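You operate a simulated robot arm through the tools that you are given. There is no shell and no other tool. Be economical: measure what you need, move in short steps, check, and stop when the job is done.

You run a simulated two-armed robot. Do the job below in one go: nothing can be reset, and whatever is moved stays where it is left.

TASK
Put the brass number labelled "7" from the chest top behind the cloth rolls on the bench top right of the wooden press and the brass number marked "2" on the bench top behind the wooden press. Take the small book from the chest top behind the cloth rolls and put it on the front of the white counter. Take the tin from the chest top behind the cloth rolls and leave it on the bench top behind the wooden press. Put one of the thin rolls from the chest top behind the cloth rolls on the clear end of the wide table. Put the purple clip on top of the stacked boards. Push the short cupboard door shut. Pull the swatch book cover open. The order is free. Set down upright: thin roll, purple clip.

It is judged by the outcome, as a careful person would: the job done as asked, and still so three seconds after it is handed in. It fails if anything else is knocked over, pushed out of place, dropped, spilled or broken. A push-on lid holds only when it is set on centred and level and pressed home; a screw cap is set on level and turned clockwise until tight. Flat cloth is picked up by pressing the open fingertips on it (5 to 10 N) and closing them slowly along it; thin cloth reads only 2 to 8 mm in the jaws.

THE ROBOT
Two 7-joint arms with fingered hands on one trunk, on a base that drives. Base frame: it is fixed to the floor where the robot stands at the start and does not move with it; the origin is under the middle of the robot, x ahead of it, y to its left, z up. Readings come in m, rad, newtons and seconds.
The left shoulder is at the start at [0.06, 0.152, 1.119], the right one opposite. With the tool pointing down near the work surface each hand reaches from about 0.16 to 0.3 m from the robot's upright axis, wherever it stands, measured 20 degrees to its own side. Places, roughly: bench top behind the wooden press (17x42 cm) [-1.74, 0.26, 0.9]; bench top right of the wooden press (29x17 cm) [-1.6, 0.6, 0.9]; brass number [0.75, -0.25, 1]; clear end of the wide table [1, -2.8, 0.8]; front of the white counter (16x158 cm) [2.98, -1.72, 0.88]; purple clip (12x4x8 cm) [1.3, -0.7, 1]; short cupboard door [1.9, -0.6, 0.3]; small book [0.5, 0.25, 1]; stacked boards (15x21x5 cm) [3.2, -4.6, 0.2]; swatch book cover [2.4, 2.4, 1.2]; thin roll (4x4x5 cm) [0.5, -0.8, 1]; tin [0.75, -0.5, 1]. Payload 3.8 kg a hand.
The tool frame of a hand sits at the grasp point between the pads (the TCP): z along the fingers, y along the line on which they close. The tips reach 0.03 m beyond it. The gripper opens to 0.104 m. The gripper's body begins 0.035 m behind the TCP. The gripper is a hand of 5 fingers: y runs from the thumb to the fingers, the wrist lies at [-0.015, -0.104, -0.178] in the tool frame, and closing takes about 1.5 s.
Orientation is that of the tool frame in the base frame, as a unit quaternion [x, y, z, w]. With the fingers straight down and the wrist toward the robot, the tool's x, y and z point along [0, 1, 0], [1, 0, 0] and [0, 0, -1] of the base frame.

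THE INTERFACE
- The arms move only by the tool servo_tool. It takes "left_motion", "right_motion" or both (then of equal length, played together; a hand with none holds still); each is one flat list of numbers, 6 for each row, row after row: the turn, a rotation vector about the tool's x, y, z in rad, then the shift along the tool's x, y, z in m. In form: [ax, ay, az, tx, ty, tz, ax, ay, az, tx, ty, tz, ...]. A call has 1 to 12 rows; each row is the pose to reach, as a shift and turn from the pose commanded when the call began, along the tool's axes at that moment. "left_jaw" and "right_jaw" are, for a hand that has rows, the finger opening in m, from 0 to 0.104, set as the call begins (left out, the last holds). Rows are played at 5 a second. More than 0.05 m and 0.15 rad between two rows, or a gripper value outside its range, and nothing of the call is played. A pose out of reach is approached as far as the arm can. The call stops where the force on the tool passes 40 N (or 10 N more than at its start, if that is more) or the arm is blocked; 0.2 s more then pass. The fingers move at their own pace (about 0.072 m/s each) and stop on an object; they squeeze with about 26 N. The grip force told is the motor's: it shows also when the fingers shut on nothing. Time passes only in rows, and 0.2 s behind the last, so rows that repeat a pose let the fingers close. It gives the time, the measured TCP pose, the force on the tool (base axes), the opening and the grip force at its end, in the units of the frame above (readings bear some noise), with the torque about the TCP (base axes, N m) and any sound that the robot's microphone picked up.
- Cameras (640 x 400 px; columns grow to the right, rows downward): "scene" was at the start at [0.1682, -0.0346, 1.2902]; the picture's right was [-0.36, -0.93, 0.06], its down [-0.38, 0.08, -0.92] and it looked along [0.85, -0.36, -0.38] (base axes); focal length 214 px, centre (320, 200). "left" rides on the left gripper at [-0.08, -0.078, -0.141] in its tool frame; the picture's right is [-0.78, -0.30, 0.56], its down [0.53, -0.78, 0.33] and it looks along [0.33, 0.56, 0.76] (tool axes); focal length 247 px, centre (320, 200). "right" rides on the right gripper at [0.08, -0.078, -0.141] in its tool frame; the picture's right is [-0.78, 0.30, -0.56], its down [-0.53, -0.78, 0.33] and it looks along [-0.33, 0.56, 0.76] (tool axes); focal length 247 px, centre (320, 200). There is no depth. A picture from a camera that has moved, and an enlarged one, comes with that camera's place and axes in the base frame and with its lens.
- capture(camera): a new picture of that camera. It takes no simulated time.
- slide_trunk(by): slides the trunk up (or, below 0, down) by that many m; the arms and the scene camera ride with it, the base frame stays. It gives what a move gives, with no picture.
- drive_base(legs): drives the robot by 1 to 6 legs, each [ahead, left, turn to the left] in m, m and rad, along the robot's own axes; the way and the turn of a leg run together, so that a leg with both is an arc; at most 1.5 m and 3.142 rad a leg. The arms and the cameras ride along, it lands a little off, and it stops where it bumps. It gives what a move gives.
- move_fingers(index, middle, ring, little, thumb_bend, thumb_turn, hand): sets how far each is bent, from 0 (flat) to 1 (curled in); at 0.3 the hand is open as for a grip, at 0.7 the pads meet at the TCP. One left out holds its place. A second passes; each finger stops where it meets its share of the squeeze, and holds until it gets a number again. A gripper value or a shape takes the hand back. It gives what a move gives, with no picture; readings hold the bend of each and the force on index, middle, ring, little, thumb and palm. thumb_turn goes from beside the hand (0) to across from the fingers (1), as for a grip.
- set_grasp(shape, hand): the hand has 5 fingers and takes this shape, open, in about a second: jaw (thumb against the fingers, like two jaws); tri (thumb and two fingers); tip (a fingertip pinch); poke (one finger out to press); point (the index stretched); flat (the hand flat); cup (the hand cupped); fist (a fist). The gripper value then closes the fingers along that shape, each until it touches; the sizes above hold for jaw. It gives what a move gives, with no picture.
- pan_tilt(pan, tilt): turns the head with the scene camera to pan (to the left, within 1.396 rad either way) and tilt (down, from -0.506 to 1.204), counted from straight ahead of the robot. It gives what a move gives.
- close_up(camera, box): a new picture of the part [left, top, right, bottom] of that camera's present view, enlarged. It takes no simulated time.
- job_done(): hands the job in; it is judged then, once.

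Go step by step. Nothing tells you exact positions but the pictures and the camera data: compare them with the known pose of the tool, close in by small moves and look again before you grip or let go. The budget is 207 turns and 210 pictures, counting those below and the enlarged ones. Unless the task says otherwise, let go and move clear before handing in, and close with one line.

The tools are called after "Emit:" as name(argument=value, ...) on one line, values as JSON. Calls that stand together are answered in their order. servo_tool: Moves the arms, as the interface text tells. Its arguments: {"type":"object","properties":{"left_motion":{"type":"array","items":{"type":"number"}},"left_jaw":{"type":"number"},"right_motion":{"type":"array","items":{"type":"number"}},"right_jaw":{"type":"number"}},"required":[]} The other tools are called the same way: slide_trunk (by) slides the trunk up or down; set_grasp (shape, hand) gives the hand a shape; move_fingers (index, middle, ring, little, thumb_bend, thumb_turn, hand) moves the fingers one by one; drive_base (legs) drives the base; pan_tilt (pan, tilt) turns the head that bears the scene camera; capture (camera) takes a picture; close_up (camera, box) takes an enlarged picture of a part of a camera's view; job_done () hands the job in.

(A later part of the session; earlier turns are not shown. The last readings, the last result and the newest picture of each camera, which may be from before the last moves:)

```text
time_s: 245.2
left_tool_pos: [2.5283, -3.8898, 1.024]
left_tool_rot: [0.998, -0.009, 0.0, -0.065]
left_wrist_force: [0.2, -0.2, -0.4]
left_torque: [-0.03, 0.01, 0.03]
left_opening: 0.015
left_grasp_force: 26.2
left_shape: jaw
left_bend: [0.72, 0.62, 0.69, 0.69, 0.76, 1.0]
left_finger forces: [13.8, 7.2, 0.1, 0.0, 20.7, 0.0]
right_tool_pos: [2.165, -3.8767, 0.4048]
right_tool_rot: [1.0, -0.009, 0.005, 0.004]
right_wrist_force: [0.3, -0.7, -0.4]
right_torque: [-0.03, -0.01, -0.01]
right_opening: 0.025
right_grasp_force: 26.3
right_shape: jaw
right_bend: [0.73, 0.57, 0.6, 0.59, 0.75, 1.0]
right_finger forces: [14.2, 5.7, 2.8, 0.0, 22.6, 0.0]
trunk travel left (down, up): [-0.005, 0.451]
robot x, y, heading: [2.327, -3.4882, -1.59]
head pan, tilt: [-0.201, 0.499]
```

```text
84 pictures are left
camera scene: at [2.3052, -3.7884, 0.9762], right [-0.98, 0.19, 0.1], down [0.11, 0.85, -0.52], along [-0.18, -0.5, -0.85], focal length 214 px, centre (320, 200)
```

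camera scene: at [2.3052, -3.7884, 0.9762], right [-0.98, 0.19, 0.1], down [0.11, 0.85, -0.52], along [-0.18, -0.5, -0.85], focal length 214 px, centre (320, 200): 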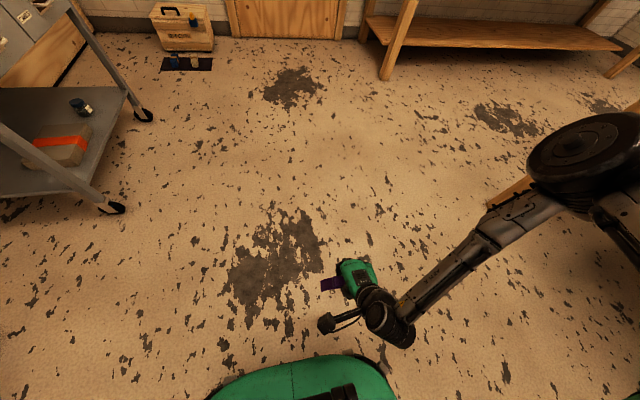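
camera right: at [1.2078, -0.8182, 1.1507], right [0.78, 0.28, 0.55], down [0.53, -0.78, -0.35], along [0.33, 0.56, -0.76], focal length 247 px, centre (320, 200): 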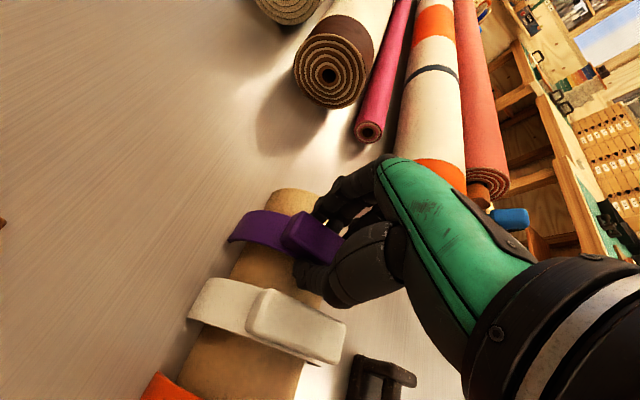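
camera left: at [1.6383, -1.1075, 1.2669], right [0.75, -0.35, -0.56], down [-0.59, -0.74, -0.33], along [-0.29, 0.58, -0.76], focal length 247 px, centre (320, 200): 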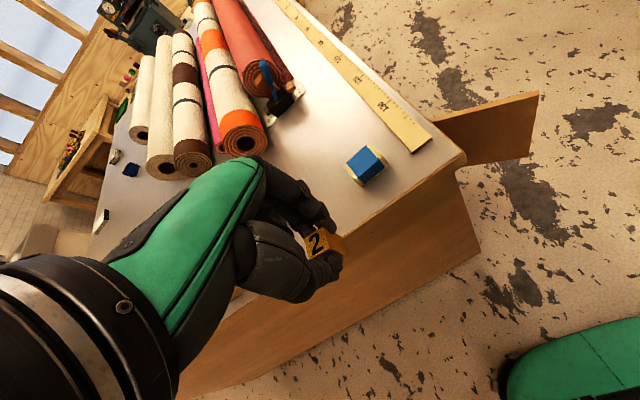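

Reaches z≈0.40 already. Trying a further 12 cm down.

Emit:
servo_tool(right_motion=[0, 0, 0, 0, 0, 0.03, 0, 0, 0, 0, 0, 0.06, 0, 0, 0, 0, 0, 0.09, 0, 0, 0, 0, 0, 0.12])

Emit:
capture(camera="right")

```text
time_s: 246.2
left_tool_pos: [2.5296, -3.8884, 1.0238]
left_tool_rot: [0.998, -0.01, 0.001, -0.064]
left_wrist_force: [0.0, -0.4, -1.1]
left_torque: [-0.01, 0.0, 0.01]
left_opening: 0.0152
left_grasp_force: 25.8
left_shape: jaw
left_bend: [0.72, 0.62, 0.69, 0.69, 0.76, 1.0]
left_finger forces: [13.9, 7.2, 0.0, 0.0, 20.8, 0.0]
right_tool_pos: [2.1253, -3.8985, 0.3694]
right_tool_rot: [1.0, -0.01, 0.005, 0.005]
right_wrist_force: [0.0, -0.5, -0.3]
right_torque: [0.04, 0.0, -0.02]
right_opening: 0.0249
right_grasp_force: 25.9
right_shape: jaw
right_bend: [0.73, 0.57, 0.61, 0.59, 0.75, 1.0]
right_finger forces: [14.2, 5.7, 2.8, 0.1, 22.5, 0.1]
right hand out of reach, approached as far as the arm can: row 1, 2, 3, 4
trunk travel left (down, up): [-0.005, 0.451]
robot x, y, heading: [2.3274, -3.4901, -1.586]
head pan, tilt: [-0.201, 0.499]
```

```text
83 pictures are left
camera right: at [2.2058, -3.8173, 0.5106], right [-0.79, -0.28, 0.55], down [-0.52, 0.78, -0.35], along [-0.34, -0.56, -0.76], focal length 247 px, centre (320, 200)
```

right: 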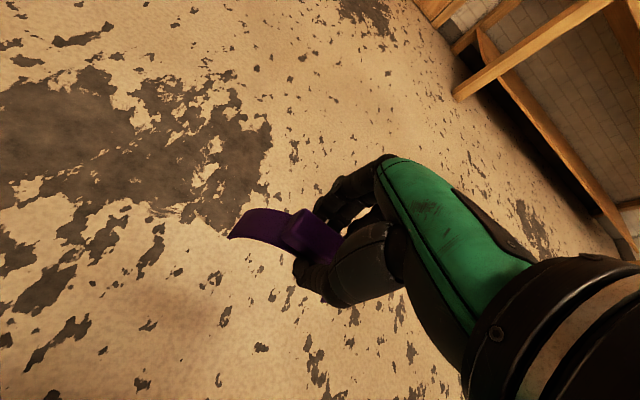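

About z=0.37 is the floor for this wrist attitude. I test yawing the hand so the wrist trails to the right, which should let it go lower.

Emit:
servo_tool(right_motion=[0, 0, 0.14, 0, 0, 0.0, 0, 0, 0.28, 0, 0, 0.0, 0, 0, 0.42, 0, 0, 0.0, 0, 0, 0.56, 0, 0, 0.0, 0, 0, 0.7, 0, 0, 0.0, 0, 0, 0.84, 0, 0, 0.02, 0, 0, 0.95, 0, 0, 0.04, 0, 0, 0.95, 0, 0, 0.06, 0, 0, 0.95, 0, 0, 0.08])

Emit:
capture(camera="scene")

```text
time_s: 248.2
left_tool_pos: [2.5281, -3.8897, 1.0247]
left_tool_rot: [0.998, -0.009, 0.001, -0.065]
left_wrist_force: [-0.3, 0.1, -0.7]
left_torque: [0.0, -0.01, 0.01]
left_opening: 0.0152
left_grasp_force: 26.1
left_shape: jaw
left_bend: [0.72, 0.62, 0.69, 0.69, 0.76, 1.0]
left_finger forces: [13.9, 7.2, 0.0, 0.0, 20.8, 0.0]
right_tool_pos: [2.0597, -3.9036, 0.3743]
right_tool_rot: [0.885, -0.466, 0.007, 0.003]
right_wrist_force: [0.4, 0.2, -1.2]
right_torque: [-0.05, 0.0, 0.0]
right_opening: 0.0248
right_grasp_force: 26.1
right_shape: jaw
right_bend: [0.73, 0.57, 0.61, 0.59, 0.75, 1.0]
right_finger forces: [14.3, 5.7, 2.8, 0.0, 22.8, 0.0]
right hand out of reach, approached as far as the arm can: row 1, 2, 3, 4, 5, 6, 7, 8, 9
trunk travel left (down, up): [-0.005, 0.451]
robot x, y, heading: [2.3295, -3.4878, -1.588]
head pan, tilt: [-0.201, 0.499]
```

```text
82 pictures are left
camera scene: at [2.305, -3.7885, 0.9762], right [-0.98, 0.19, 0.1], down [0.11, 0.85, -0.52], along [-0.18, -0.5, -0.85], focal length 214 px, centre (320, 200)
```

scene: 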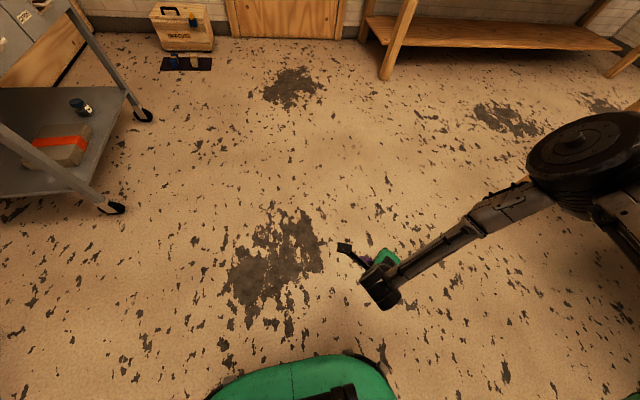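

That turned the wrist the wrong way; I yaw the other way so the wrist trails outward.

Emit:
servo_tool(right_motion=[0, 0, -0.14, 0, 0, 0, 0, 0, -0.28, 0, 0, 0, 0, 0, -0.42, 0, 0, 0.0, 0, 0, -0.56, 0, 0, 0.0, 0, 0, -0.7, 0, 0, 0.0, 0, 0, -0.84, 0, 0, 0.0, 0, 0, -0.98, 0, 0, 0.0, 0, 0, -1.12, 0, 0, 0.0, 0, 0, -1.26, 0, 0, 0, 0, 0, -1.4, 0, 0, 0, 0, 0, -1.54, 0, 0, 0, 0, 0, -1.68, 0, 0, 0])

Emit:
servo_tool(right_motion=[0, 0, 0, 0, 0, 0.03, 0, 0, 0, 0, 0, 0.06, 0, 0, 0, 0, 0, 0.09])

Emit:
capture(camera="scene")

```text
time_s: 250.8
left_tool_pos: [2.5279, -3.8897, 1.0242]
left_tool_rot: [0.998, -0.009, 0.0, -0.065]
left_wrist_force: [-0.4, -1.5, -1.1]
left_torque: [0.03, 0.0, 0.01]
left_opening: 0.0152
left_grasp_force: 25.8
left_shape: jaw
left_bend: [0.72, 0.62, 0.69, 0.69, 0.76, 1.0]
left_finger forces: [13.9, 7.1, 0.0, 0.1, 20.9, 0.1]
right_tool_pos: [2.0616, -3.9059, 0.3772]
right_tool_rot: [0.937, 0.35, 0.003, 0.006]
right_wrist_force: [-1.7, 0.7, 0.1]
right_torque: [0.01, -0.01, -0.02]
right_opening: 0.025
right_grasp_force: 26.1
right_shape: jaw
right_bend: [0.73, 0.57, 0.61, 0.59, 0.76, 1.0]
right_finger forces: [14.3, 5.7, 2.6, 0.0, 22.6, 0.0]
trunk travel left (down, up): [-0.005, 0.451]
robot x, y, heading: [2.3275, -3.4871, -1.588]
head pan, tilt: [-0.201, 0.499]
```

```text
time_s: 251.6
left_tool_pos: [2.5281, -3.8883, 1.0245]
left_tool_rot: [0.998, -0.01, 0.002, -0.064]
left_wrist_force: [-0.7, 0.7, -1.3]
left_torque: [-0.04, -0.01, 0.01]
left_opening: 0.0148
left_grasp_force: 26.0
left_shape: jaw
left_bend: [0.72, 0.62, 0.69, 0.69, 0.76, 1.0]
left_finger forces: [13.9, 7.2, 0.0, 0.1, 20.9, 0.0]
right_tool_pos: [2.0588, -3.9087, 0.3175]
right_tool_rot: [0.938, 0.347, 0.002, 0.007]
right_wrist_force: [0.2, 0.0, -0.8]
right_torque: [0.02, -0.01, -0.01]
right_opening: 0.0251
right_grasp_force: 26.4
right_shape: jaw
right_bend: [0.73, 0.57, 0.61, 0.59, 0.76, 1.0]
right_finger forces: [14.3, 5.6, 2.7, 0.1, 22.7, 0.0]
right hand out of reach, approached as far as the arm can: row 3
trunk travel left (down, up): [-0.005, 0.451]
robot x, y, heading: [2.3217, -3.4879, -1.59]
head pan, tilt: [-0.201, 0.499]
```

```text
81 pictures are left
camera scene: at [2.3045, -3.7878, 0.9766], right [-0.98, 0.19, 0.1], down [0.11, 0.84, -0.52], along [-0.18, -0.5, -0.85], focal length 214 px, centre (320, 200)
```

scene: 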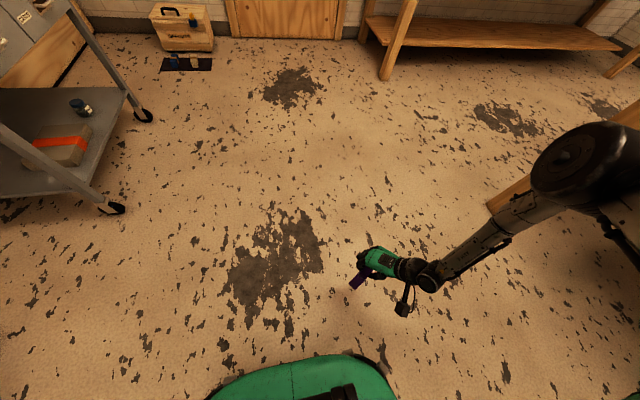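

Much better: z=0.3175. A little more yaw and lower.

Emit:
servo_tool(right_motion=[0, 0, -0.14, 0, 0, 0, 0, 0, -0.28, 0, 0, 0, 0, 0, -0.42, 0, 0, 0.0, 0, 0, -0.42, 0, 0, 0.03, 0, 0, -0.42, 0, 0, 0.06])

```text
time_s: 252.8
left_tool_pos: [2.529, -3.8896, 1.0236]
left_tool_rot: [0.998, -0.009, 0.001, -0.065]
left_wrist_force: [0.2, -0.7, -0.9]
left_torque: [0.02, 0.01, -0.01]
left_opening: 0.015
left_grasp_force: 26.1
left_shape: jaw
left_bend: [0.72, 0.62, 0.69, 0.69, 0.76, 1.0]
left_finger forces: [14.0, 7.1, 0.0, 0.0, 21.0, 0.1]
right_tool_pos: [2.0584, -3.9092, 0.3125]
right_tool_rot: [0.844, 0.536, 0.001, 0.007]
right_wrist_force: [0.0, -0.3, -0.7]
right_torque: [0.0, -0.02, -0.01]
right_opening: 0.025
right_grasp_force: 26.0
right_shape: jaw
right_bend: [0.73, 0.57, 0.61, 0.59, 0.76, 1.0]
right_finger forces: [14.3, 5.7, 2.7, 0.0, 22.7, 0.1]
right hand out of reach, approached as far as the arm can: row 4, 5
trunk travel left (down, up): [-0.005, 0.451]
robot x, y, heading: [2.3285, -3.4861, -1.587]
head pan, tilt: [-0.201, 0.499]
```

The arm bottoms out near z≈0.31. I need the exact board height, so I look at the cart closely.

Emit:
pan_tilt(pan=0.7, tilt=0.2)

Emit:
close_up(camera="scene", box=[200, 100, 440, 300])

```text
time_s: 254.0
left_tool_pos: [2.5292, -3.8885, 1.0243]
left_tool_rot: [0.998, -0.008, 0.0, -0.064]
left_wrist_force: [0.3, -0.2, -1.5]
left_torque: [0.0, 0.01, 0.0]
left_opening: 0.0153
left_grasp_force: 26.3
left_shape: jaw
left_bend: [0.72, 0.62, 0.69, 0.69, 0.76, 1.0]
left_finger forces: [13.9, 7.1, 0.0, 0.0, 20.9, 0.0]
right_tool_pos: [2.0593, -3.9084, 0.3126]
right_tool_rot: [0.844, 0.536, 0.0, 0.007]
right_wrist_force: [-0.3, -0.5, 0.1]
right_torque: [-0.01, 0.03, -0.01]
right_opening: 0.0244
right_grasp_force: 25.6
right_shape: jaw
right_bend: [0.73, 0.57, 0.61, 0.59, 0.76, 1.0]
right_finger forces: [14.4, 5.7, 2.7, 0.0, 22.7, 0.0]
trunk travel left (down, up): [-0.005, 0.451]
robot x, y, heading: [2.3278, -3.4861, -1.587]
head pan, tilt: [0.7, 0.201]
```

```text
2.00 times, centred on (320, 200) of scene
camera zoom: at [2.3833, -3.7883, 1.0091], right [-0.78, -0.54, -0.32], down [-0.12, 0.63, -0.77], along [0.62, -0.56, -0.55], focal length 429 px, centre (320, 200)
```

zoom: 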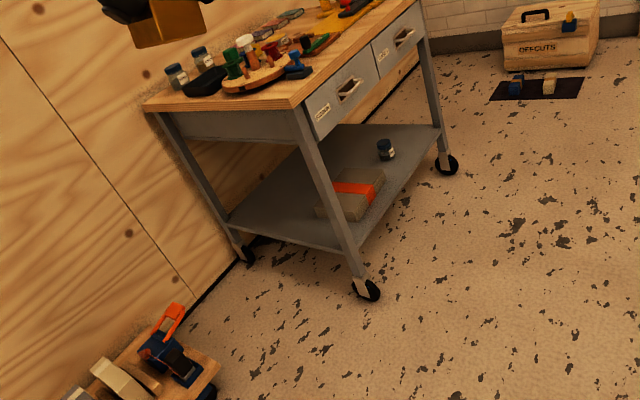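

The shelf is at z≈0.2, so the board top is ≈0.25–0.26 and the clip needs TCP≈0.33. Standing at the cart's near end with the hand entering from its front side (wrist outside) looks best; I rehearse that pose here in free space.

Emit:
servo_tool(right_motion=[0, 0, -0.07, 0.008, 0.045, -0.004, 0, 0, -0.14, 0.016, 0.09, -0.008, 0, 0, -0.21, 0.025, 0.135, -0.012, 0, 0, -0.28, 0.034, 0.18, -0.016, 0, 0, -0.36, 0.042, 0.225, -0.02, 0, 0, -0.44, 0.051, 0.274, -0.022])

Emit:
pan_tilt(pan=-0.1, tilt=0.3)

Emit:
capture(camera="scene")

```text
time_s: 255.4
left_tool_pos: [2.5286, -3.8907, 1.0224]
left_tool_rot: [0.998, -0.01, 0.001, -0.064]
left_wrist_force: [-0.3, -0.7, -0.7]
left_torque: [0.02, 0.02, -0.02]
left_opening: 0.0152
left_grasp_force: 26.3
left_shape: jaw
left_bend: [0.72, 0.62, 0.69, 0.69, 0.76, 1.0]
left_finger forces: [13.9, 7.2, 0.0, 0.0, 20.9, 0.0]
right_tool_pos: [2.2715, -3.9577, 0.409]
right_tool_rot: [0.705, 0.709, -0.004, 0.007]
right_wrist_force: [1.3, 0.2, -0.2]
right_torque: [-0.03, 0.03, 0.03]
right_opening: 0.0249
right_grasp_force: 26.0
right_shape: jaw
right_bend: [0.73, 0.57, 0.61, 0.59, 0.76, 1.0]
right_finger forces: [14.5, 5.6, 2.7, 0.1, 22.8, 0.0]
right hand out of reach, approached as far as the arm can: row 2, 3, 4, 5, 6
trunk travel left (down, up): [-0.005, 0.451]
robot x, y, heading: [2.3289, -3.4898, -1.589]
head pan, tilt: [0.7, 0.201]
```

```text
time_s: 256.5
left_tool_pos: [2.529, -3.8899, 1.0244]
left_tool_rot: [0.998, -0.009, 0.001, -0.065]
left_wrist_force: [0.5, -0.4, 0.0]
left_torque: [-0.03, 0.0, -0.01]
left_opening: 0.0152
left_grasp_force: 25.8
left_shape: jaw
left_bend: [0.72, 0.62, 0.69, 0.69, 0.76, 1.0]
left_finger forces: [13.9, 7.2, 0.0, 0.0, 20.9, 0.0]
right_tool_pos: [2.2715, -3.9573, 0.4077]
right_tool_rot: [0.705, 0.709, -0.006, 0.009]
right_wrist_force: [0.5, -0.3, 0.0]
right_torque: [-0.01, -0.01, -0.01]
right_opening: 0.0246
right_grasp_force: 26.2
right_shape: jaw
right_bend: [0.73, 0.57, 0.61, 0.59, 0.76, 1.0]
right_finger forces: [14.5, 5.5, 2.7, 0.1, 22.7, 0.0]
trunk travel left (down, up): [-0.005, 0.451]
robot x, y, heading: [2.3268, -3.4857, -1.589]
head pan, tilt: [-0.099, 0.3]
```

```text
79 pictures are left
camera scene: at [2.3139, -3.8011, 0.9903], right [-0.99, 0.1, 0.05], down [0.04, 0.73, -0.68], along [-0.11, -0.67, -0.73], focal length 214 px, centre (320, 200)
```

scene: 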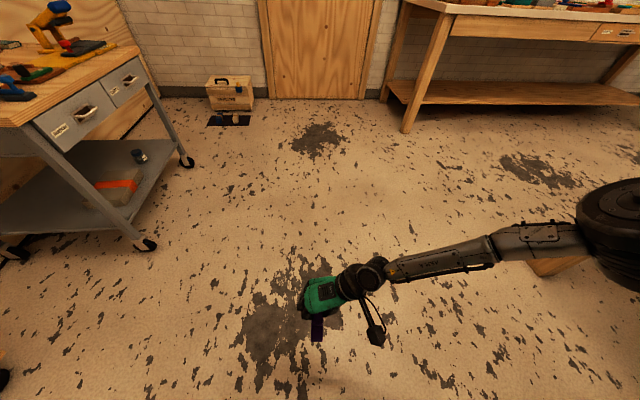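

That attitude needs the hand more to the right. I set the arm for a diagonal stance (hand ahead 0.42, right 0.27, z≈0.40, yawed), then drive to a spot off the cart's front corner.

Emit:
servo_tool(right_motion=[0, 0, 0.11, 0.01, -0.037, 0, 0, 0, 0.22, 0.019, -0.073, 0, 0, 0, 0.33, 0.028, -0.11, 0, 0, 0, 0.44, 0.038, -0.147, 0.0, 0, 0, 0.55, 0.047, -0.183, 0.003, 0, 0, 0.66, 0.057, -0.22, 0.005])

Emit:
drive_base(legs=[[0.64, 0.38, 0], [0, 0, 0.66]])

Emit:
pan_tilt(pan=0.0, tilt=0.3)

Emit:
capture(camera="scene")

Emit:
capture(camera="right")

```text
time_s: 257.9
left_tool_pos: [2.5281, -3.8895, 1.0247]
left_tool_rot: [0.998, -0.009, 0.0, -0.065]
left_wrist_force: [-0.6, -0.9, -0.8]
left_torque: [-0.02, 0.02, 0.0]
left_opening: 0.0152
left_grasp_force: 25.9
left_shape: jaw
left_bend: [0.72, 0.62, 0.69, 0.69, 0.76, 1.0]
left_finger forces: [13.8, 7.2, 0.1, 0.1, 21.0, 0.0]
right_tool_pos: [2.0483, -3.8987, 0.4018]
right_tool_rot: [0.898, 0.44, 0.002, 0.008]
right_wrist_force: [0.0, 0.6, -0.7]
right_torque: [0.03, 0.0, 0.03]
right_opening: 0.0246
right_grasp_force: 26.1
right_shape: jaw
right_bend: [0.73, 0.57, 0.62, 0.59, 0.76, 1.0]
right_finger forces: [14.5, 5.6, 2.7, 0.1, 22.7, 0.0]
trunk travel left (down, up): [-0.005, 0.451]
robot x, y, heading: [2.3264, -3.4874, -1.585]
head pan, tilt: [-0.099, 0.3]
```

```text
time_s: 263.8
left_tool_pos: [3.1092, -4.3184, 1.024]
left_tool_rot: [0.942, 0.33, -0.022, -0.061]
left_wrist_force: [0.1, -0.4, -0.9]
left_torque: [0.01, 0.02, -0.01]
left_opening: 0.0148
left_grasp_force: 26.1
left_shape: jaw
left_bend: [0.72, 0.62, 0.69, 0.69, 0.76, 1.0]
left_finger forces: [13.7, 7.1, 0.0, 0.1, 20.7, 0.1]
right_tool_pos: [2.7481, -4.6326, 0.4001]
right_tool_rot: [0.694, 0.72, 0.004, 0.006]
right_wrist_force: [-0.6, 0.6, -0.6]
right_torque: [-0.03, -0.02, 0.02]
right_opening: 0.0248
right_grasp_force: 26.1
right_shape: jaw
right_bend: [0.73, 0.57, 0.62, 0.59, 0.76, 1.0]
right_finger forces: [14.5, 5.7, 2.8, 0.0, 22.7, 0.0]
trunk travel left (down, up): [-0.005, 0.451]
robot x, y, heading: [2.7049, -4.1422, -0.894]
head pan, tilt: [-0.099, 0.3]
```

```text
time_s: 264.5
left_tool_pos: [3.1096, -4.318, 1.0239]
left_tool_rot: [0.942, 0.33, -0.022, -0.06]
left_wrist_force: [-0.3, -0.5, -0.9]
left_torque: [-0.01, -0.03, -0.01]
left_opening: 0.0151
left_grasp_force: 25.6
left_shape: jaw
left_bend: [0.72, 0.62, 0.69, 0.69, 0.76, 1.0]
left_finger forces: [13.8, 7.1, 0.0, 0.1, 20.7, 0.0]
right_tool_pos: [2.7472, -4.6343, 0.4]
right_tool_rot: [0.695, 0.719, 0.004, 0.007]
right_wrist_force: [0.7, -0.1, -0.7]
right_torque: [-0.02, -0.01, -0.03]
right_opening: 0.0247
right_grasp_force: 26.1
right_shape: jaw
right_bend: [0.73, 0.57, 0.62, 0.59, 0.76, 1.0]
right_finger forces: [14.5, 5.6, 2.7, 0.0, 22.7, 0.0]
trunk travel left (down, up): [-0.005, 0.451]
robot x, y, heading: [2.6976, -4.1402, -0.899]
head pan, tilt: [0.0, 0.3]
```

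```text
78 pictures are left
camera scene: at [2.8962, -4.3836, 0.99], right [-0.78, -0.63, 0.0], down [-0.46, 0.57, -0.68], along [0.42, -0.53, -0.74], focal length 214 px, centre (320, 200)
```

scene: 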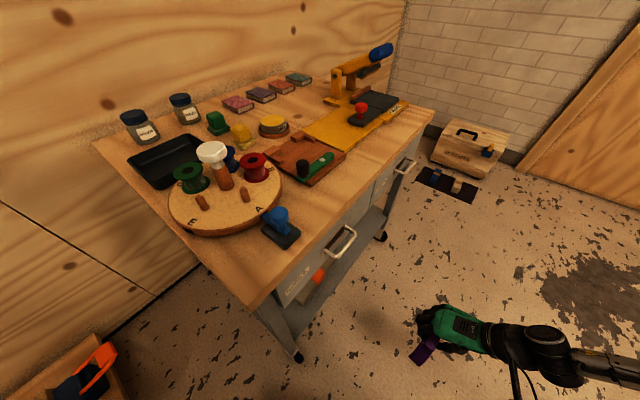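

```text
77 pictures are left
camera right: at [2.6667, -4.5533, 0.5407], right [0.32, -0.76, 0.56], down [-0.75, -0.56, -0.34], along [0.58, -0.32, -0.75], focal length 247 px, centre (320, 200)
```

right: 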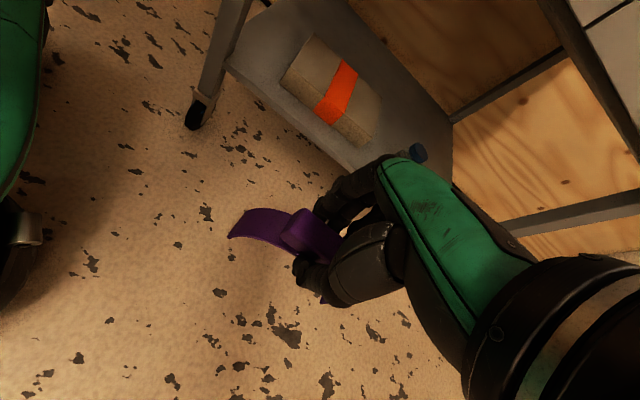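

Stance is right and the boards are clearly seen: x 3.115–3.26, y -4.52…-4.74. I lower the clip to just above board height and slide the base in +x so the hand enters under the drawers.

Emit:
servo_tool(right_motion=[0, 0, -0.02, 0, 0, 0.025, 0, 0, -0.035, 0, 0, 0.05])

Emit:
drive_base(legs=[[0.155, 0.195, 0]])

Emit:
capture(camera="right")

Emit:
capture(camera="scene")

```text
time_s: 265.1
left_tool_pos: [3.1097, -4.3204, 1.0225]
left_tool_rot: [0.941, 0.331, -0.022, -0.061]
left_wrist_force: [0.3, -0.1, -2.2]
left_torque: [0.0, 0.02, -0.02]
left_opening: 0.0152
left_grasp_force: 25.8
left_shape: jaw
left_bend: [0.72, 0.62, 0.69, 0.69, 0.76, 1.0]
left_finger forces: [13.9, 7.1, 0.0, 0.0, 20.9, 0.0]
right_tool_pos: [2.7489, -4.628, 0.3609]
right_tool_rot: [0.674, 0.739, 0.012, 0.002]
right_wrist_force: [-0.2, -1.2, -0.8]
right_torque: [0.09, -0.02, -0.01]
right_opening: 0.025
right_grasp_force: 25.8
right_shape: jaw
right_bend: [0.73, 0.57, 0.62, 0.59, 0.76, 1.0]
right_finger forces: [14.5, 5.5, 2.7, 0.0, 22.6, 0.0]
right hand out of reach, approached as far as the arm can: row 1, 2
trunk travel left (down, up): [-0.005, 0.451]
robot x, y, heading: [2.6982, -4.1337, -0.892]
head pan, tilt: [0.0, 0.3]
```

```text
time_s: 266.7
left_tool_pos: [3.3148, -4.3264, 1.0237]
left_tool_rot: [0.944, 0.323, -0.021, -0.06]
left_wrist_force: [0.3, -0.4, -0.5]
left_torque: [0.02, 0.01, 0.01]
left_opening: 0.0151
left_grasp_force: 25.8
left_shape: jaw
left_bend: [0.72, 0.62, 0.69, 0.69, 0.76, 1.0]
left_finger forces: [13.9, 7.3, 0.0, 0.0, 20.9, 0.1]
right_tool_pos: [2.9488, -4.6296, 0.3632]
right_tool_rot: [0.685, 0.728, 0.015, 0.003]
right_wrist_force: [-0.3, -0.2, -0.6]
right_torque: [-0.02, -0.01, 0.0]
right_opening: 0.0248
right_grasp_force: 26.3
right_shape: jaw
right_bend: [0.73, 0.57, 0.62, 0.59, 0.76, 1.0]
right_finger forces: [14.5, 5.6, 2.8, 0.0, 22.9, 0.0]
trunk travel left (down, up): [-0.005, 0.451]
robot x, y, heading: [2.9081, -4.1406, -0.91]
head pan, tilt: [0.0, 0.3]
stopped in leg 1: the robot was blocked; the commanded pose is now the measured one
```

```text
76 pictures are left
camera right: at [2.8648, -4.5548, 0.5042], right [0.33, -0.77, 0.55], down [-0.73, -0.58, -0.36], along [0.59, -0.29, -0.75], focal length 247 px, centre (320, 200)
```

right: 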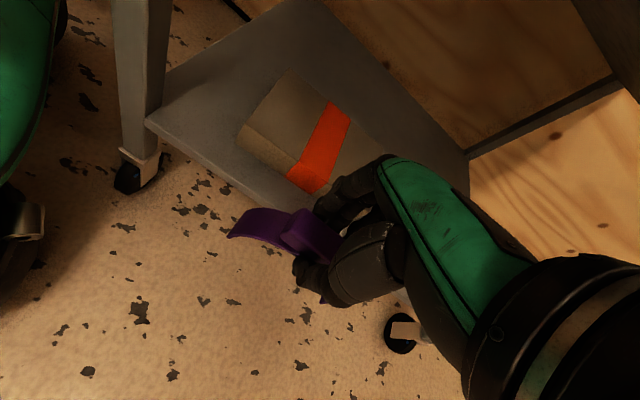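

```text
75 pictures are left
camera scene: at [3.0992, -4.3875, 0.9899], right [-0.79, -0.61, 0.0], down [-0.45, 0.58, -0.68], along [0.41, -0.53, -0.74], focal length 214 px, centre (320, 200)
```

scene: 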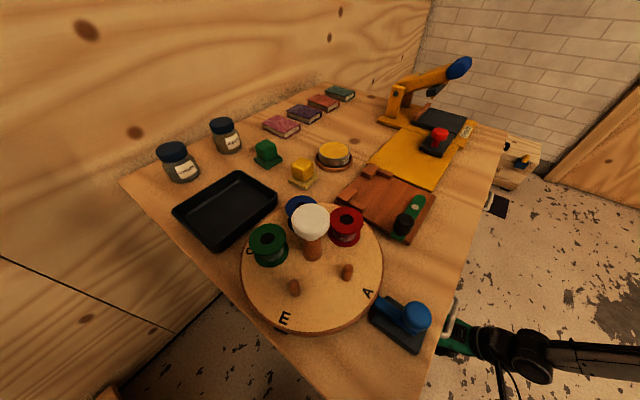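

The base was blocked 20 cm short, probably by the cart's near leg. I try again shifted slightly away from that corner.

Emit:
drive_base(legs=[[-0.032, 0.025, 0], [0.11, 0.14, 0]])

Emit:
capture(camera="right")

```text
time_s: 268.7
left_tool_pos: [3.4721, -4.2874, 1.0239]
left_tool_rot: [0.942, 0.328, -0.021, -0.062]
left_wrist_force: [0.9, -0.3, -1.4]
left_torque: [-0.01, 0.0, 0.0]
left_opening: 0.0151
left_grasp_force: 25.0
left_shape: jaw
left_bend: [0.72, 0.62, 0.69, 0.69, 0.76, 1.0]
left_finger forces: [13.8, 7.7, 0.0, 0.1, 21.2, 0.0]
right_tool_pos: [3.1005, -4.5915, 0.3579]
right_tool_rot: [0.684, 0.729, 0.011, -0.006]
right_wrist_force: [0.1, 0.2, 0.3]
right_torque: [0.03, -0.02, -0.01]
right_opening: 0.0246
right_grasp_force: 26.6
right_shape: jaw
right_bend: [0.73, 0.57, 0.62, 0.59, 0.76, 1.0]
right_finger forces: [14.6, 5.9, 2.8, 0.0, 23.3, 0.1]
trunk travel left (down, up): [-0.005, 0.451]
robot x, y, heading: [3.061, -4.1045, -0.899]
head pan, tilt: [0.0, 0.3]
stopped in leg 2: the robot was blocked; the commanded pose is now the measured one
```

```text
74 pictures are left
camera right: at [3.0182, -4.5182, 0.5005], right [0.34, -0.77, 0.54], down [-0.74, -0.58, -0.35], along [0.58, -0.28, -0.76], focal length 247 px, centre (320, 200)
```

right: 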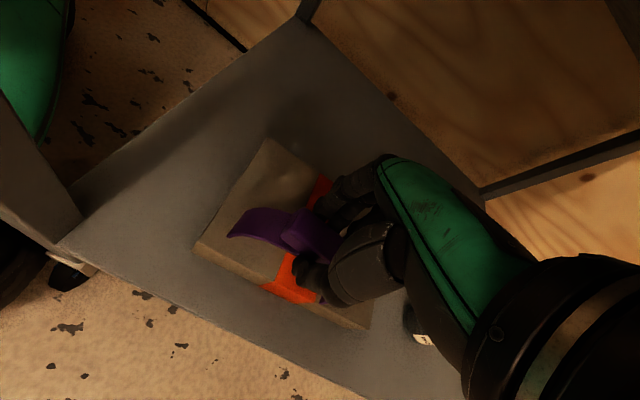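

I'm now partly in; the clip is over the front of the boards. I extend the arm the remaining 5 cm inward.

Emit:
servo_tool(right_motion=[0, 0, 0.02, -0.005, 0.015, 0.0, 0, 0, 0.04, -0.012, 0.03, 0.0, 0, 0, 0.06, -0.02, 0.05, 0.0])

Emit:
capture(camera="right")

Emit:
capture(camera="scene")

```text
time_s: 269.7
left_tool_pos: [3.4661, -4.2939, 1.0247]
left_tool_rot: [0.945, 0.321, -0.02, -0.063]
left_wrist_force: [0.9, -0.3, -1.2]
left_torque: [0.0, 0.03, 0.03]
left_opening: 0.0151
left_grasp_force: 26.3
left_shape: jaw
left_bend: [0.72, 0.62, 0.69, 0.69, 0.76, 1.0]
left_finger forces: [13.8, 7.6, 0.1, 0.0, 21.2, 0.1]
right_tool_pos: [3.1089, -4.5948, 0.3431]
right_tool_rot: [0.715, 0.699, 0.002, -0.035]
right_wrist_force: [-0.7, -0.6, 0.1]
right_torque: [-0.08, 0.0, -0.02]
right_opening: 0.0248
right_grasp_force: 26.2
right_shape: jaw
right_bend: [0.73, 0.57, 0.6, 0.59, 0.76, 1.0]
right_finger forces: [14.4, 6.2, 5.1, 0.1, 23.0, 0.0]
trunk travel left (down, up): [-0.005, 0.451]
robot x, y, heading: [3.0601, -4.1049, -0.916]
head pan, tilt: [0.0, 0.3]
stopped in row 3 (right hand): the arm was blocked; the commanded pose is now the measured one
```

```text
73 pictures are left
camera right: at [3.0404, -4.5192, 0.4919], right [0.3, -0.81, 0.5], down [-0.8, -0.5, -0.32], along [0.51, -0.3, -0.8], focal length 247 px, centre (320, 200)
```

right: 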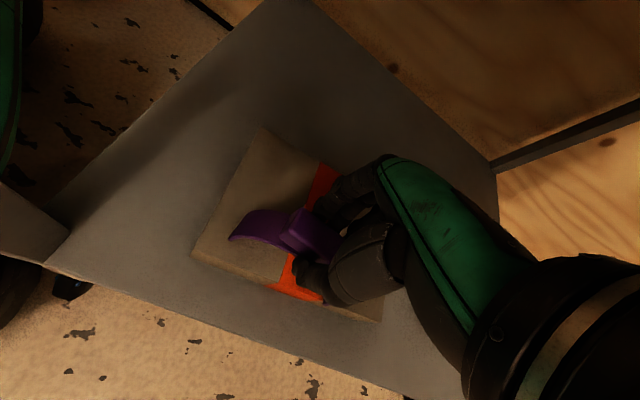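

```text
72 pictures are left
camera scene: at [3.2508, -4.3539, 0.9907], right [-0.79, -0.61, 0.0], down [-0.45, 0.58, -0.68], along [0.41, -0.54, -0.74], focal length 214 px, centre (320, 200)
```

scene: 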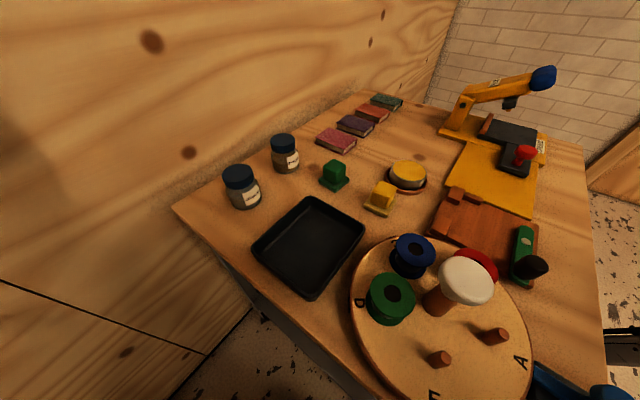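

The forearm touched the drawer front and tilted the hand slightly, but the clip is over the boards ~3 cm in from the front edge. I ease back 1 cm and level the hand.

Emit:
servo_tool(right_motion=[-0.02, -0.025, 0, 0, -0.003, 0.0, -0.046, -0.053, 0, 0, -0.006, 0.0])

Emit:
close_up(camera="right", box=[160, 110, 420, 350])

```text
time_s: 270.3
left_tool_pos: [3.4676, -4.2893, 1.0233]
left_tool_rot: [0.944, 0.323, -0.021, -0.061]
left_wrist_force: [-0.5, -0.7, -0.3]
left_torque: [-0.04, 0.03, 0.0]
left_opening: 0.015
left_grasp_force: 26.8
left_shape: jaw
left_bend: [0.72, 0.62, 0.69, 0.69, 0.76, 1.0]
left_finger forces: [13.8, 7.7, 0.0, 0.0, 21.1, 0.0]
right_tool_pos: [3.1115, -4.5934, 0.3459]
right_tool_rot: [0.711, 0.703, 0.002, 0.004]
right_wrist_force: [0.9, 0.5, 0.0]
right_torque: [-0.02, 0.02, 0.03]
right_opening: 0.0245
right_grasp_force: 26.5
right_shape: jaw
right_bend: [0.73, 0.57, 0.62, 0.59, 0.76, 1.0]
right_finger forces: [14.5, 5.9, 3.0, 0.0, 23.0, 0.1]
trunk travel left (down, up): [-0.005, 0.451]
robot x, y, heading: [3.0573, -4.1035, -0.907]
head pan, tilt: [0.0, 0.3]
```

```text
1.67 times, centred on (290, 230) of right
camera zoom: at [3.0351, -4.5095, 0.4868], right [0.28, -0.78, 0.56], down [-0.78, -0.53, -0.34], along [0.56, -0.34, -0.76], focal length 412 px, centre (370, 150)
```

zoom: 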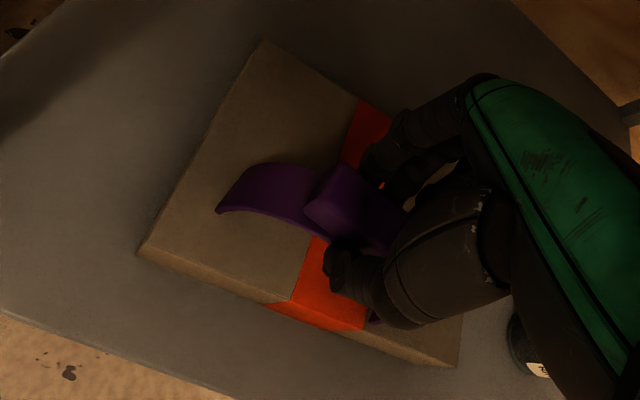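

Level now, with the clip about 1–1.5 cm inside the board's edges. I nudge it a bit further toward the middle, then lower.

Emit:
servo_tool(right_motion=[0, 0, 0, -0.012, 0.003, 0.0, 0, 0, 0, -0.025, 0.006, 0.0])

Emit:
servo_tool(right_motion=[0, 0, 0, 0, 0, 0.005, 0, 0, 0, 0, 0, 0.01, 0, 0, 0, 0, 0, 0.015])

Emit:
close_up(camera="right", box=[160, 110, 420, 350])

```text
time_s: 270.9
left_tool_pos: [3.4675, -4.2896, 1.0234]
left_tool_rot: [0.944, 0.322, -0.021, -0.062]
left_wrist_force: [-0.5, -0.8, -1.6]
left_torque: [-0.02, -0.01, 0.0]
left_opening: 0.0149
left_grasp_force: 26.4
left_shape: jaw
left_bend: [0.72, 0.62, 0.69, 0.69, 0.76, 1.0]
left_finger forces: [13.8, 7.6, 0.0, 0.0, 21.1, 0.0]
right_tool_pos: [3.1166, -4.6191, 0.346]
right_tool_rot: [0.712, 0.702, 0.0, 0.003]
right_wrist_force: [0.2, 0.0, -0.9]
right_torque: [0.01, 0.0, 0.02]
right_opening: 0.0248
right_grasp_force: 26.3
right_shape: jaw
right_bend: [0.73, 0.57, 0.62, 0.59, 0.76, 1.0]
right_finger forces: [14.6, 6.0, 3.1, 0.0, 23.1, 0.0]
trunk travel left (down, up): [-0.005, 0.451]
robot x, y, heading: [3.0604, -4.1051, -0.911]
head pan, tilt: [0.0, 0.3]
```

```text
time_s: 271.7
left_tool_pos: [3.4672, -4.2867, 1.0246]
left_tool_rot: [0.945, 0.322, -0.02, -0.059]
left_wrist_force: [0.1, -0.1, -0.6]
left_torque: [0.0, 0.0, -0.02]
left_opening: 0.0152
left_grasp_force: 26.5
left_shape: jaw
left_bend: [0.72, 0.62, 0.69, 0.69, 0.76, 1.0]
left_finger forces: [13.8, 7.6, 0.0, 0.0, 21.2, 0.0]
right_tool_pos: [3.1202, -4.6205, 0.3371]
right_tool_rot: [0.713, 0.701, 0.004, 0.011]
right_wrist_force: [-5.8, 3.2, 35.3]
right_torque: [-0.2, 0.02, 0.06]
right_opening: 0.0272
right_grasp_force: 25.9
right_shape: jaw
right_bend: [0.74, 0.58, 0.74, 0.59, 0.76, 1.0]
right_finger forces: [14.2, 5.8, 13.2, 0.1, 26.3, 0.0]
trunk travel left (down, up): [-0.005, 0.451]
robot x, y, heading: [3.0563, -4.1025, -0.913]
head pan, tilt: [0.0, 0.3]
stopped in row 3 (right hand): the force on the tool passed its limit at 43 N (the readings are from after the stop); the commanded pose is now the measured one
```

```text
1.67 times, centred on (290, 230) of right
camera zoom: at [3.042, -4.5356, 0.477], right [0.27, -0.77, 0.57], down [-0.78, -0.53, -0.34], along [0.57, -0.35, -0.75], focal length 412 px, centre (370, 150)
```

zoom: 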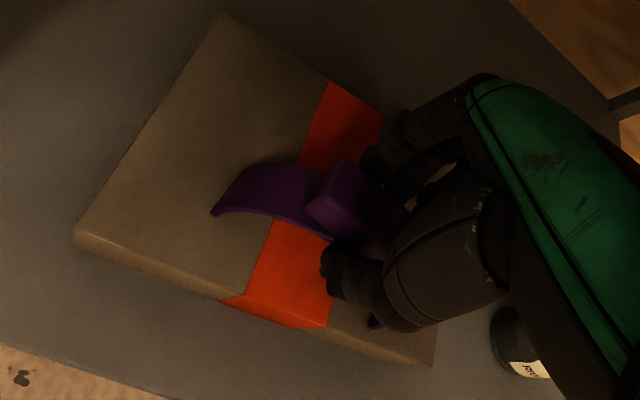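

It touched down, but its right foot is close to the skewed front edge of the boards. I lift slightly, align the clip with the boards and move it a few mm further in.

Emit:
servo_tool(right_motion=[0, 0, 0, 0, 0, -0.007, 0, 0, -0.0, 0, 0, -0.014, -0.012, 0, -0.07, 0, 0.005, -0.014, -0.012, 0, -0.14, 0.004, 0.01, -0.014])

Emit:
close_up(camera="right", box=[160, 110, 420, 350])

```text
time_s: 272.7
left_tool_pos: [3.462, -4.2921, 1.026]
left_tool_rot: [0.945, 0.32, -0.019, -0.061]
left_wrist_force: [-1.9, 0.1, -0.9]
left_torque: [0.02, 0.0, -0.01]
left_opening: 0.0152
left_grasp_force: 26.5
left_shape: jaw
left_bend: [0.72, 0.62, 0.69, 0.69, 0.76, 1.0]
left_finger forces: [13.7, 7.6, 0.0, 0.0, 21.3, 0.0]
right_tool_pos: [3.1178, -4.6163, 0.3451]
right_tool_rot: [0.664, 0.748, 0.006, 0.008]
right_wrist_force: [-0.4, 0.0, -0.4]
right_torque: [-0.02, 0.03, -0.02]
right_opening: 0.0256
right_grasp_force: 26.1
right_shape: jaw
right_bend: [0.73, 0.58, 0.62, 0.59, 0.76, 1.0]
right_finger forces: [15.1, 5.7, 3.3, 0.1, 23.2, 0.0]
trunk travel left (down, up): [-0.005, 0.451]
robot x, y, heading: [3.0614, -4.1063, -0.916]
head pan, tilt: [0.0, 0.3]
```

```text
1.67 times, centred on (290, 230) of right
camera zoom: at [3.0305, -4.5429, 0.4847], right [0.37, -0.73, 0.57], down [-0.7, -0.62, -0.34], along [0.61, -0.27, -0.75], focal length 412 px, centre (370, 150)
```

zoom: 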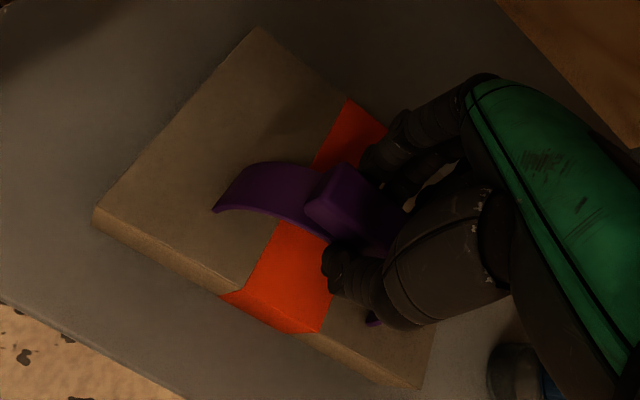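

Aligned better with the boards now. Lowering.

Emit:
servo_tool(right_motion=[0, 0, 0, 0, 0, 0.004, 0, 0, 0, 0, 0, 0.007, 0, 0, 0, 0, 0, 0.009])

Emit:
close_up(camera="right", box=[160, 110, 420, 350])

```text
time_s: 273.5
left_tool_pos: [3.4619, -4.2899, 1.0256]
left_tool_rot: [0.945, 0.322, -0.019, -0.06]
left_wrist_force: [-0.8, 0.3, -0.7]
left_torque: [0.02, 0.04, 0.01]
left_opening: 0.015
left_grasp_force: 25.8
left_shape: jaw
left_bend: [0.72, 0.62, 0.69, 0.69, 0.76, 1.0]
left_finger forces: [13.8, 7.5, 0.1, 0.0, 21.1, 0.0]
right_tool_pos: [3.123, -4.6173, 0.3405]
right_tool_rot: [0.664, 0.748, 0.006, 0.012]
right_wrist_force: [-2.9, 3.3, 13.9]
right_torque: [0.0, 0.03, 0.01]
right_opening: 0.0257
right_grasp_force: 26.0
right_shape: jaw
right_bend: [0.73, 0.58, 0.61, 0.59, 0.76, 1.0]
right_finger forces: [14.2, 5.3, 7.4, 0.0, 26.2, 0.0]
trunk travel left (down, up): [-0.005, 0.451]
robot x, y, heading: [3.059, -4.1025, -0.915]
head pan, tilt: [0.0, 0.3]
```

```text
1.67 times, centred on (290, 230) of right
camera zoom: at [3.0332, -4.544, 0.4789], right [0.37, -0.73, 0.57], down [-0.7, -0.63, -0.35], along [0.61, -0.27, -0.74], focal length 412 px, centre (370, 150)
```

zoom: 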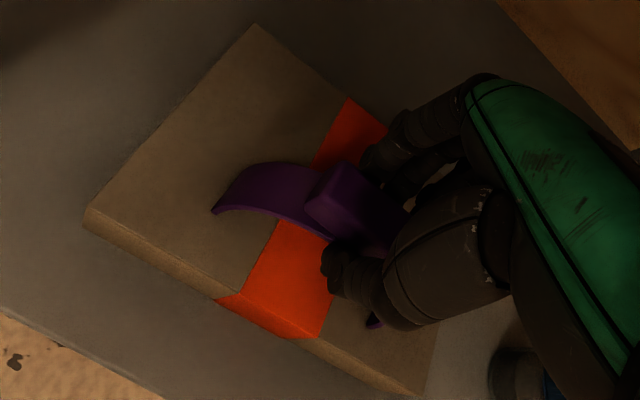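

Resting with 14 N. Opening the jaws gently.

Emit:
servo_tool(right_motion=[0, 0, 0, 0, 0, -0.001, 0, 0, 0, 0, 0, -0.002, 0, 0, 0, 0, 0, -0.002], right_jaw=0.04)

Emit:
servo_tool(right_motion=[0, 0, 0, 0, 0, 0, 0, 0, 0, 0, 0, 0, 0, 0, 0, 0, 0, 0], right_jaw=0.06)

Emit:
close_up(camera="right", box=[160, 110, 420, 350])

```text
time_s: 274.3
left_tool_pos: [3.4633, -4.292, 1.0238]
left_tool_rot: [0.945, 0.321, -0.019, -0.061]
left_wrist_force: [-0.1, -0.3, -1.4]
left_torque: [-0.01, -0.02, 0.01]
left_opening: 0.0149
left_grasp_force: 26.2
left_shape: jaw
left_bend: [0.72, 0.62, 0.69, 0.69, 0.76, 1.0]
left_finger forces: [13.7, 7.5, 0.1, 0.1, 21.1, 0.1]
right_tool_pos: [3.1229, -4.6157, 0.3394]
right_tool_rot: [0.662, 0.749, 0.007, 0.008]
right_wrist_force: [-0.5, 0.8, 0.3]
right_torque: [0.02, 0.0, 0.0]
right_opening: 0.0399
right_grasp_force: 0.1
right_shape: jaw
right_bend: [0.74, 0.5, 0.47, 0.44, 0.73, 1.0]
right_finger forces: [0.1, 0.1, 0.1, 0.1, 0.0, 0.1]
trunk travel left (down, up): [-0.005, 0.451]
robot x, y, heading: [3.0611, -4.1043, -0.914]
head pan, tilt: [0.0, 0.3]
```

```text
time_s: 275.1
left_tool_pos: [3.4639, -4.2923, 1.0244]
left_tool_rot: [0.944, 0.322, -0.02, -0.061]
left_wrist_force: [0.2, 0.5, -1.3]
left_torque: [0.0, 0.0, 0.03]
left_opening: 0.015
left_grasp_force: 26.0
left_shape: jaw
left_bend: [0.72, 0.62, 0.69, 0.69, 0.76, 1.0]
left_finger forces: [13.8, 7.6, 0.0, 0.0, 21.2, 0.0]
right_tool_pos: [3.1219, -4.6165, 0.3397]
right_tool_rot: [0.663, 0.749, 0.007, 0.007]
right_wrist_force: [0.8, -0.5, 0.1]
right_torque: [-0.01, 0.02, 0.01]
right_opening: 0.0594
right_grasp_force: 0.1
right_shape: jaw
right_bend: [0.74, 0.42, 0.38, 0.43, 0.66, 1.0]
right_finger forces: [0.0, 0.0, 0.0, 0.0, 0.1, 0.0]
trunk travel left (down, up): [-0.005, 0.451]
robot x, y, heading: [3.0588, -4.1007, -0.912]
head pan, tilt: [0.0, 0.3]
```

```text
1.67 times, centred on (290, 230) of right
camera zoom: at [3.0335, -4.5438, 0.4787], right [0.38, -0.73, 0.57], down [-0.7, -0.63, -0.35], along [0.61, -0.26, -0.75], focal length 412 px, centre (370, 150)
```

zoom: 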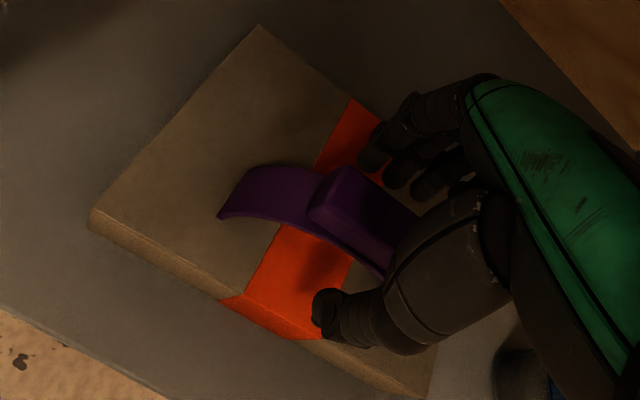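

The clip stands upright on its own. To avoid the drawers above, I slide the open hand along the clip's length (away from it, toward -y) and then out to the front.

Emit:
servo_tool(right_motion=[0, 0, 0, 0, 0, 0, 0, 0, 0, -0.01, 0, 0, 0, 0, 0, -0.025, 0, 0, 0, 0, 0, -0.045, 0, 0, 0, 0, 0, -0.065, 0, 0, 0, 0, 0, -0.085, 0, 0], right_jaw=0.08)

Emit:
close_up(camera="right", box=[100, 50, 420, 350])

```text
time_s: 276.5
left_tool_pos: [3.4589, -4.2937, 1.0263]
left_tool_rot: [0.946, 0.318, -0.018, -0.061]
left_wrist_force: [0.1, -0.2, -0.9]
left_torque: [0.0, 0.05, 0.03]
left_opening: 0.0151
left_grasp_force: 26.5
left_shape: jaw
left_bend: [0.72, 0.62, 0.69, 0.69, 0.76, 1.0]
left_finger forces: [13.8, 7.6, 0.0, 0.0, 21.3, 0.1]
right_tool_pos: [3.1142, -4.6946, 0.3362]
right_tool_rot: [0.668, 0.744, 0.005, 0.001]
right_wrist_force: [0.5, 0.3, -0.6]
right_torque: [0.0, -0.03, 0.03]
right_opening: 0.0798
right_grasp_force: 0.0
right_shape: jaw
right_bend: [0.27, 0.35, 0.32, 0.33, 0.53, 0.99]
right_finger forces: [0.1, 0.0, 0.0, 0.0, 0.0, 0.0]
trunk travel left (down, up): [-0.005, 0.451]
robot x, y, heading: [3.057, -4.1086, -0.919]
head pan, tilt: [0.0, 0.3]
```

```text
1.33 times, centred on (260, 200) of right
camera zoom: at [3.0298, -4.6217, 0.4773], right [0.37, -0.74, 0.55], down [-0.71, -0.61, -0.34], along [0.59, -0.27, -0.76], focal length 329 px, centre (400, 200)
```

zoom: 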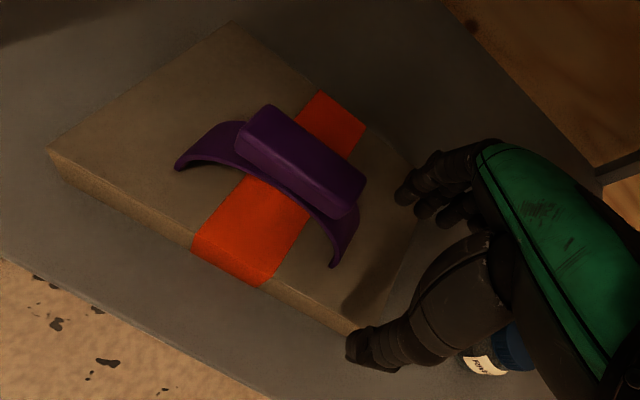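

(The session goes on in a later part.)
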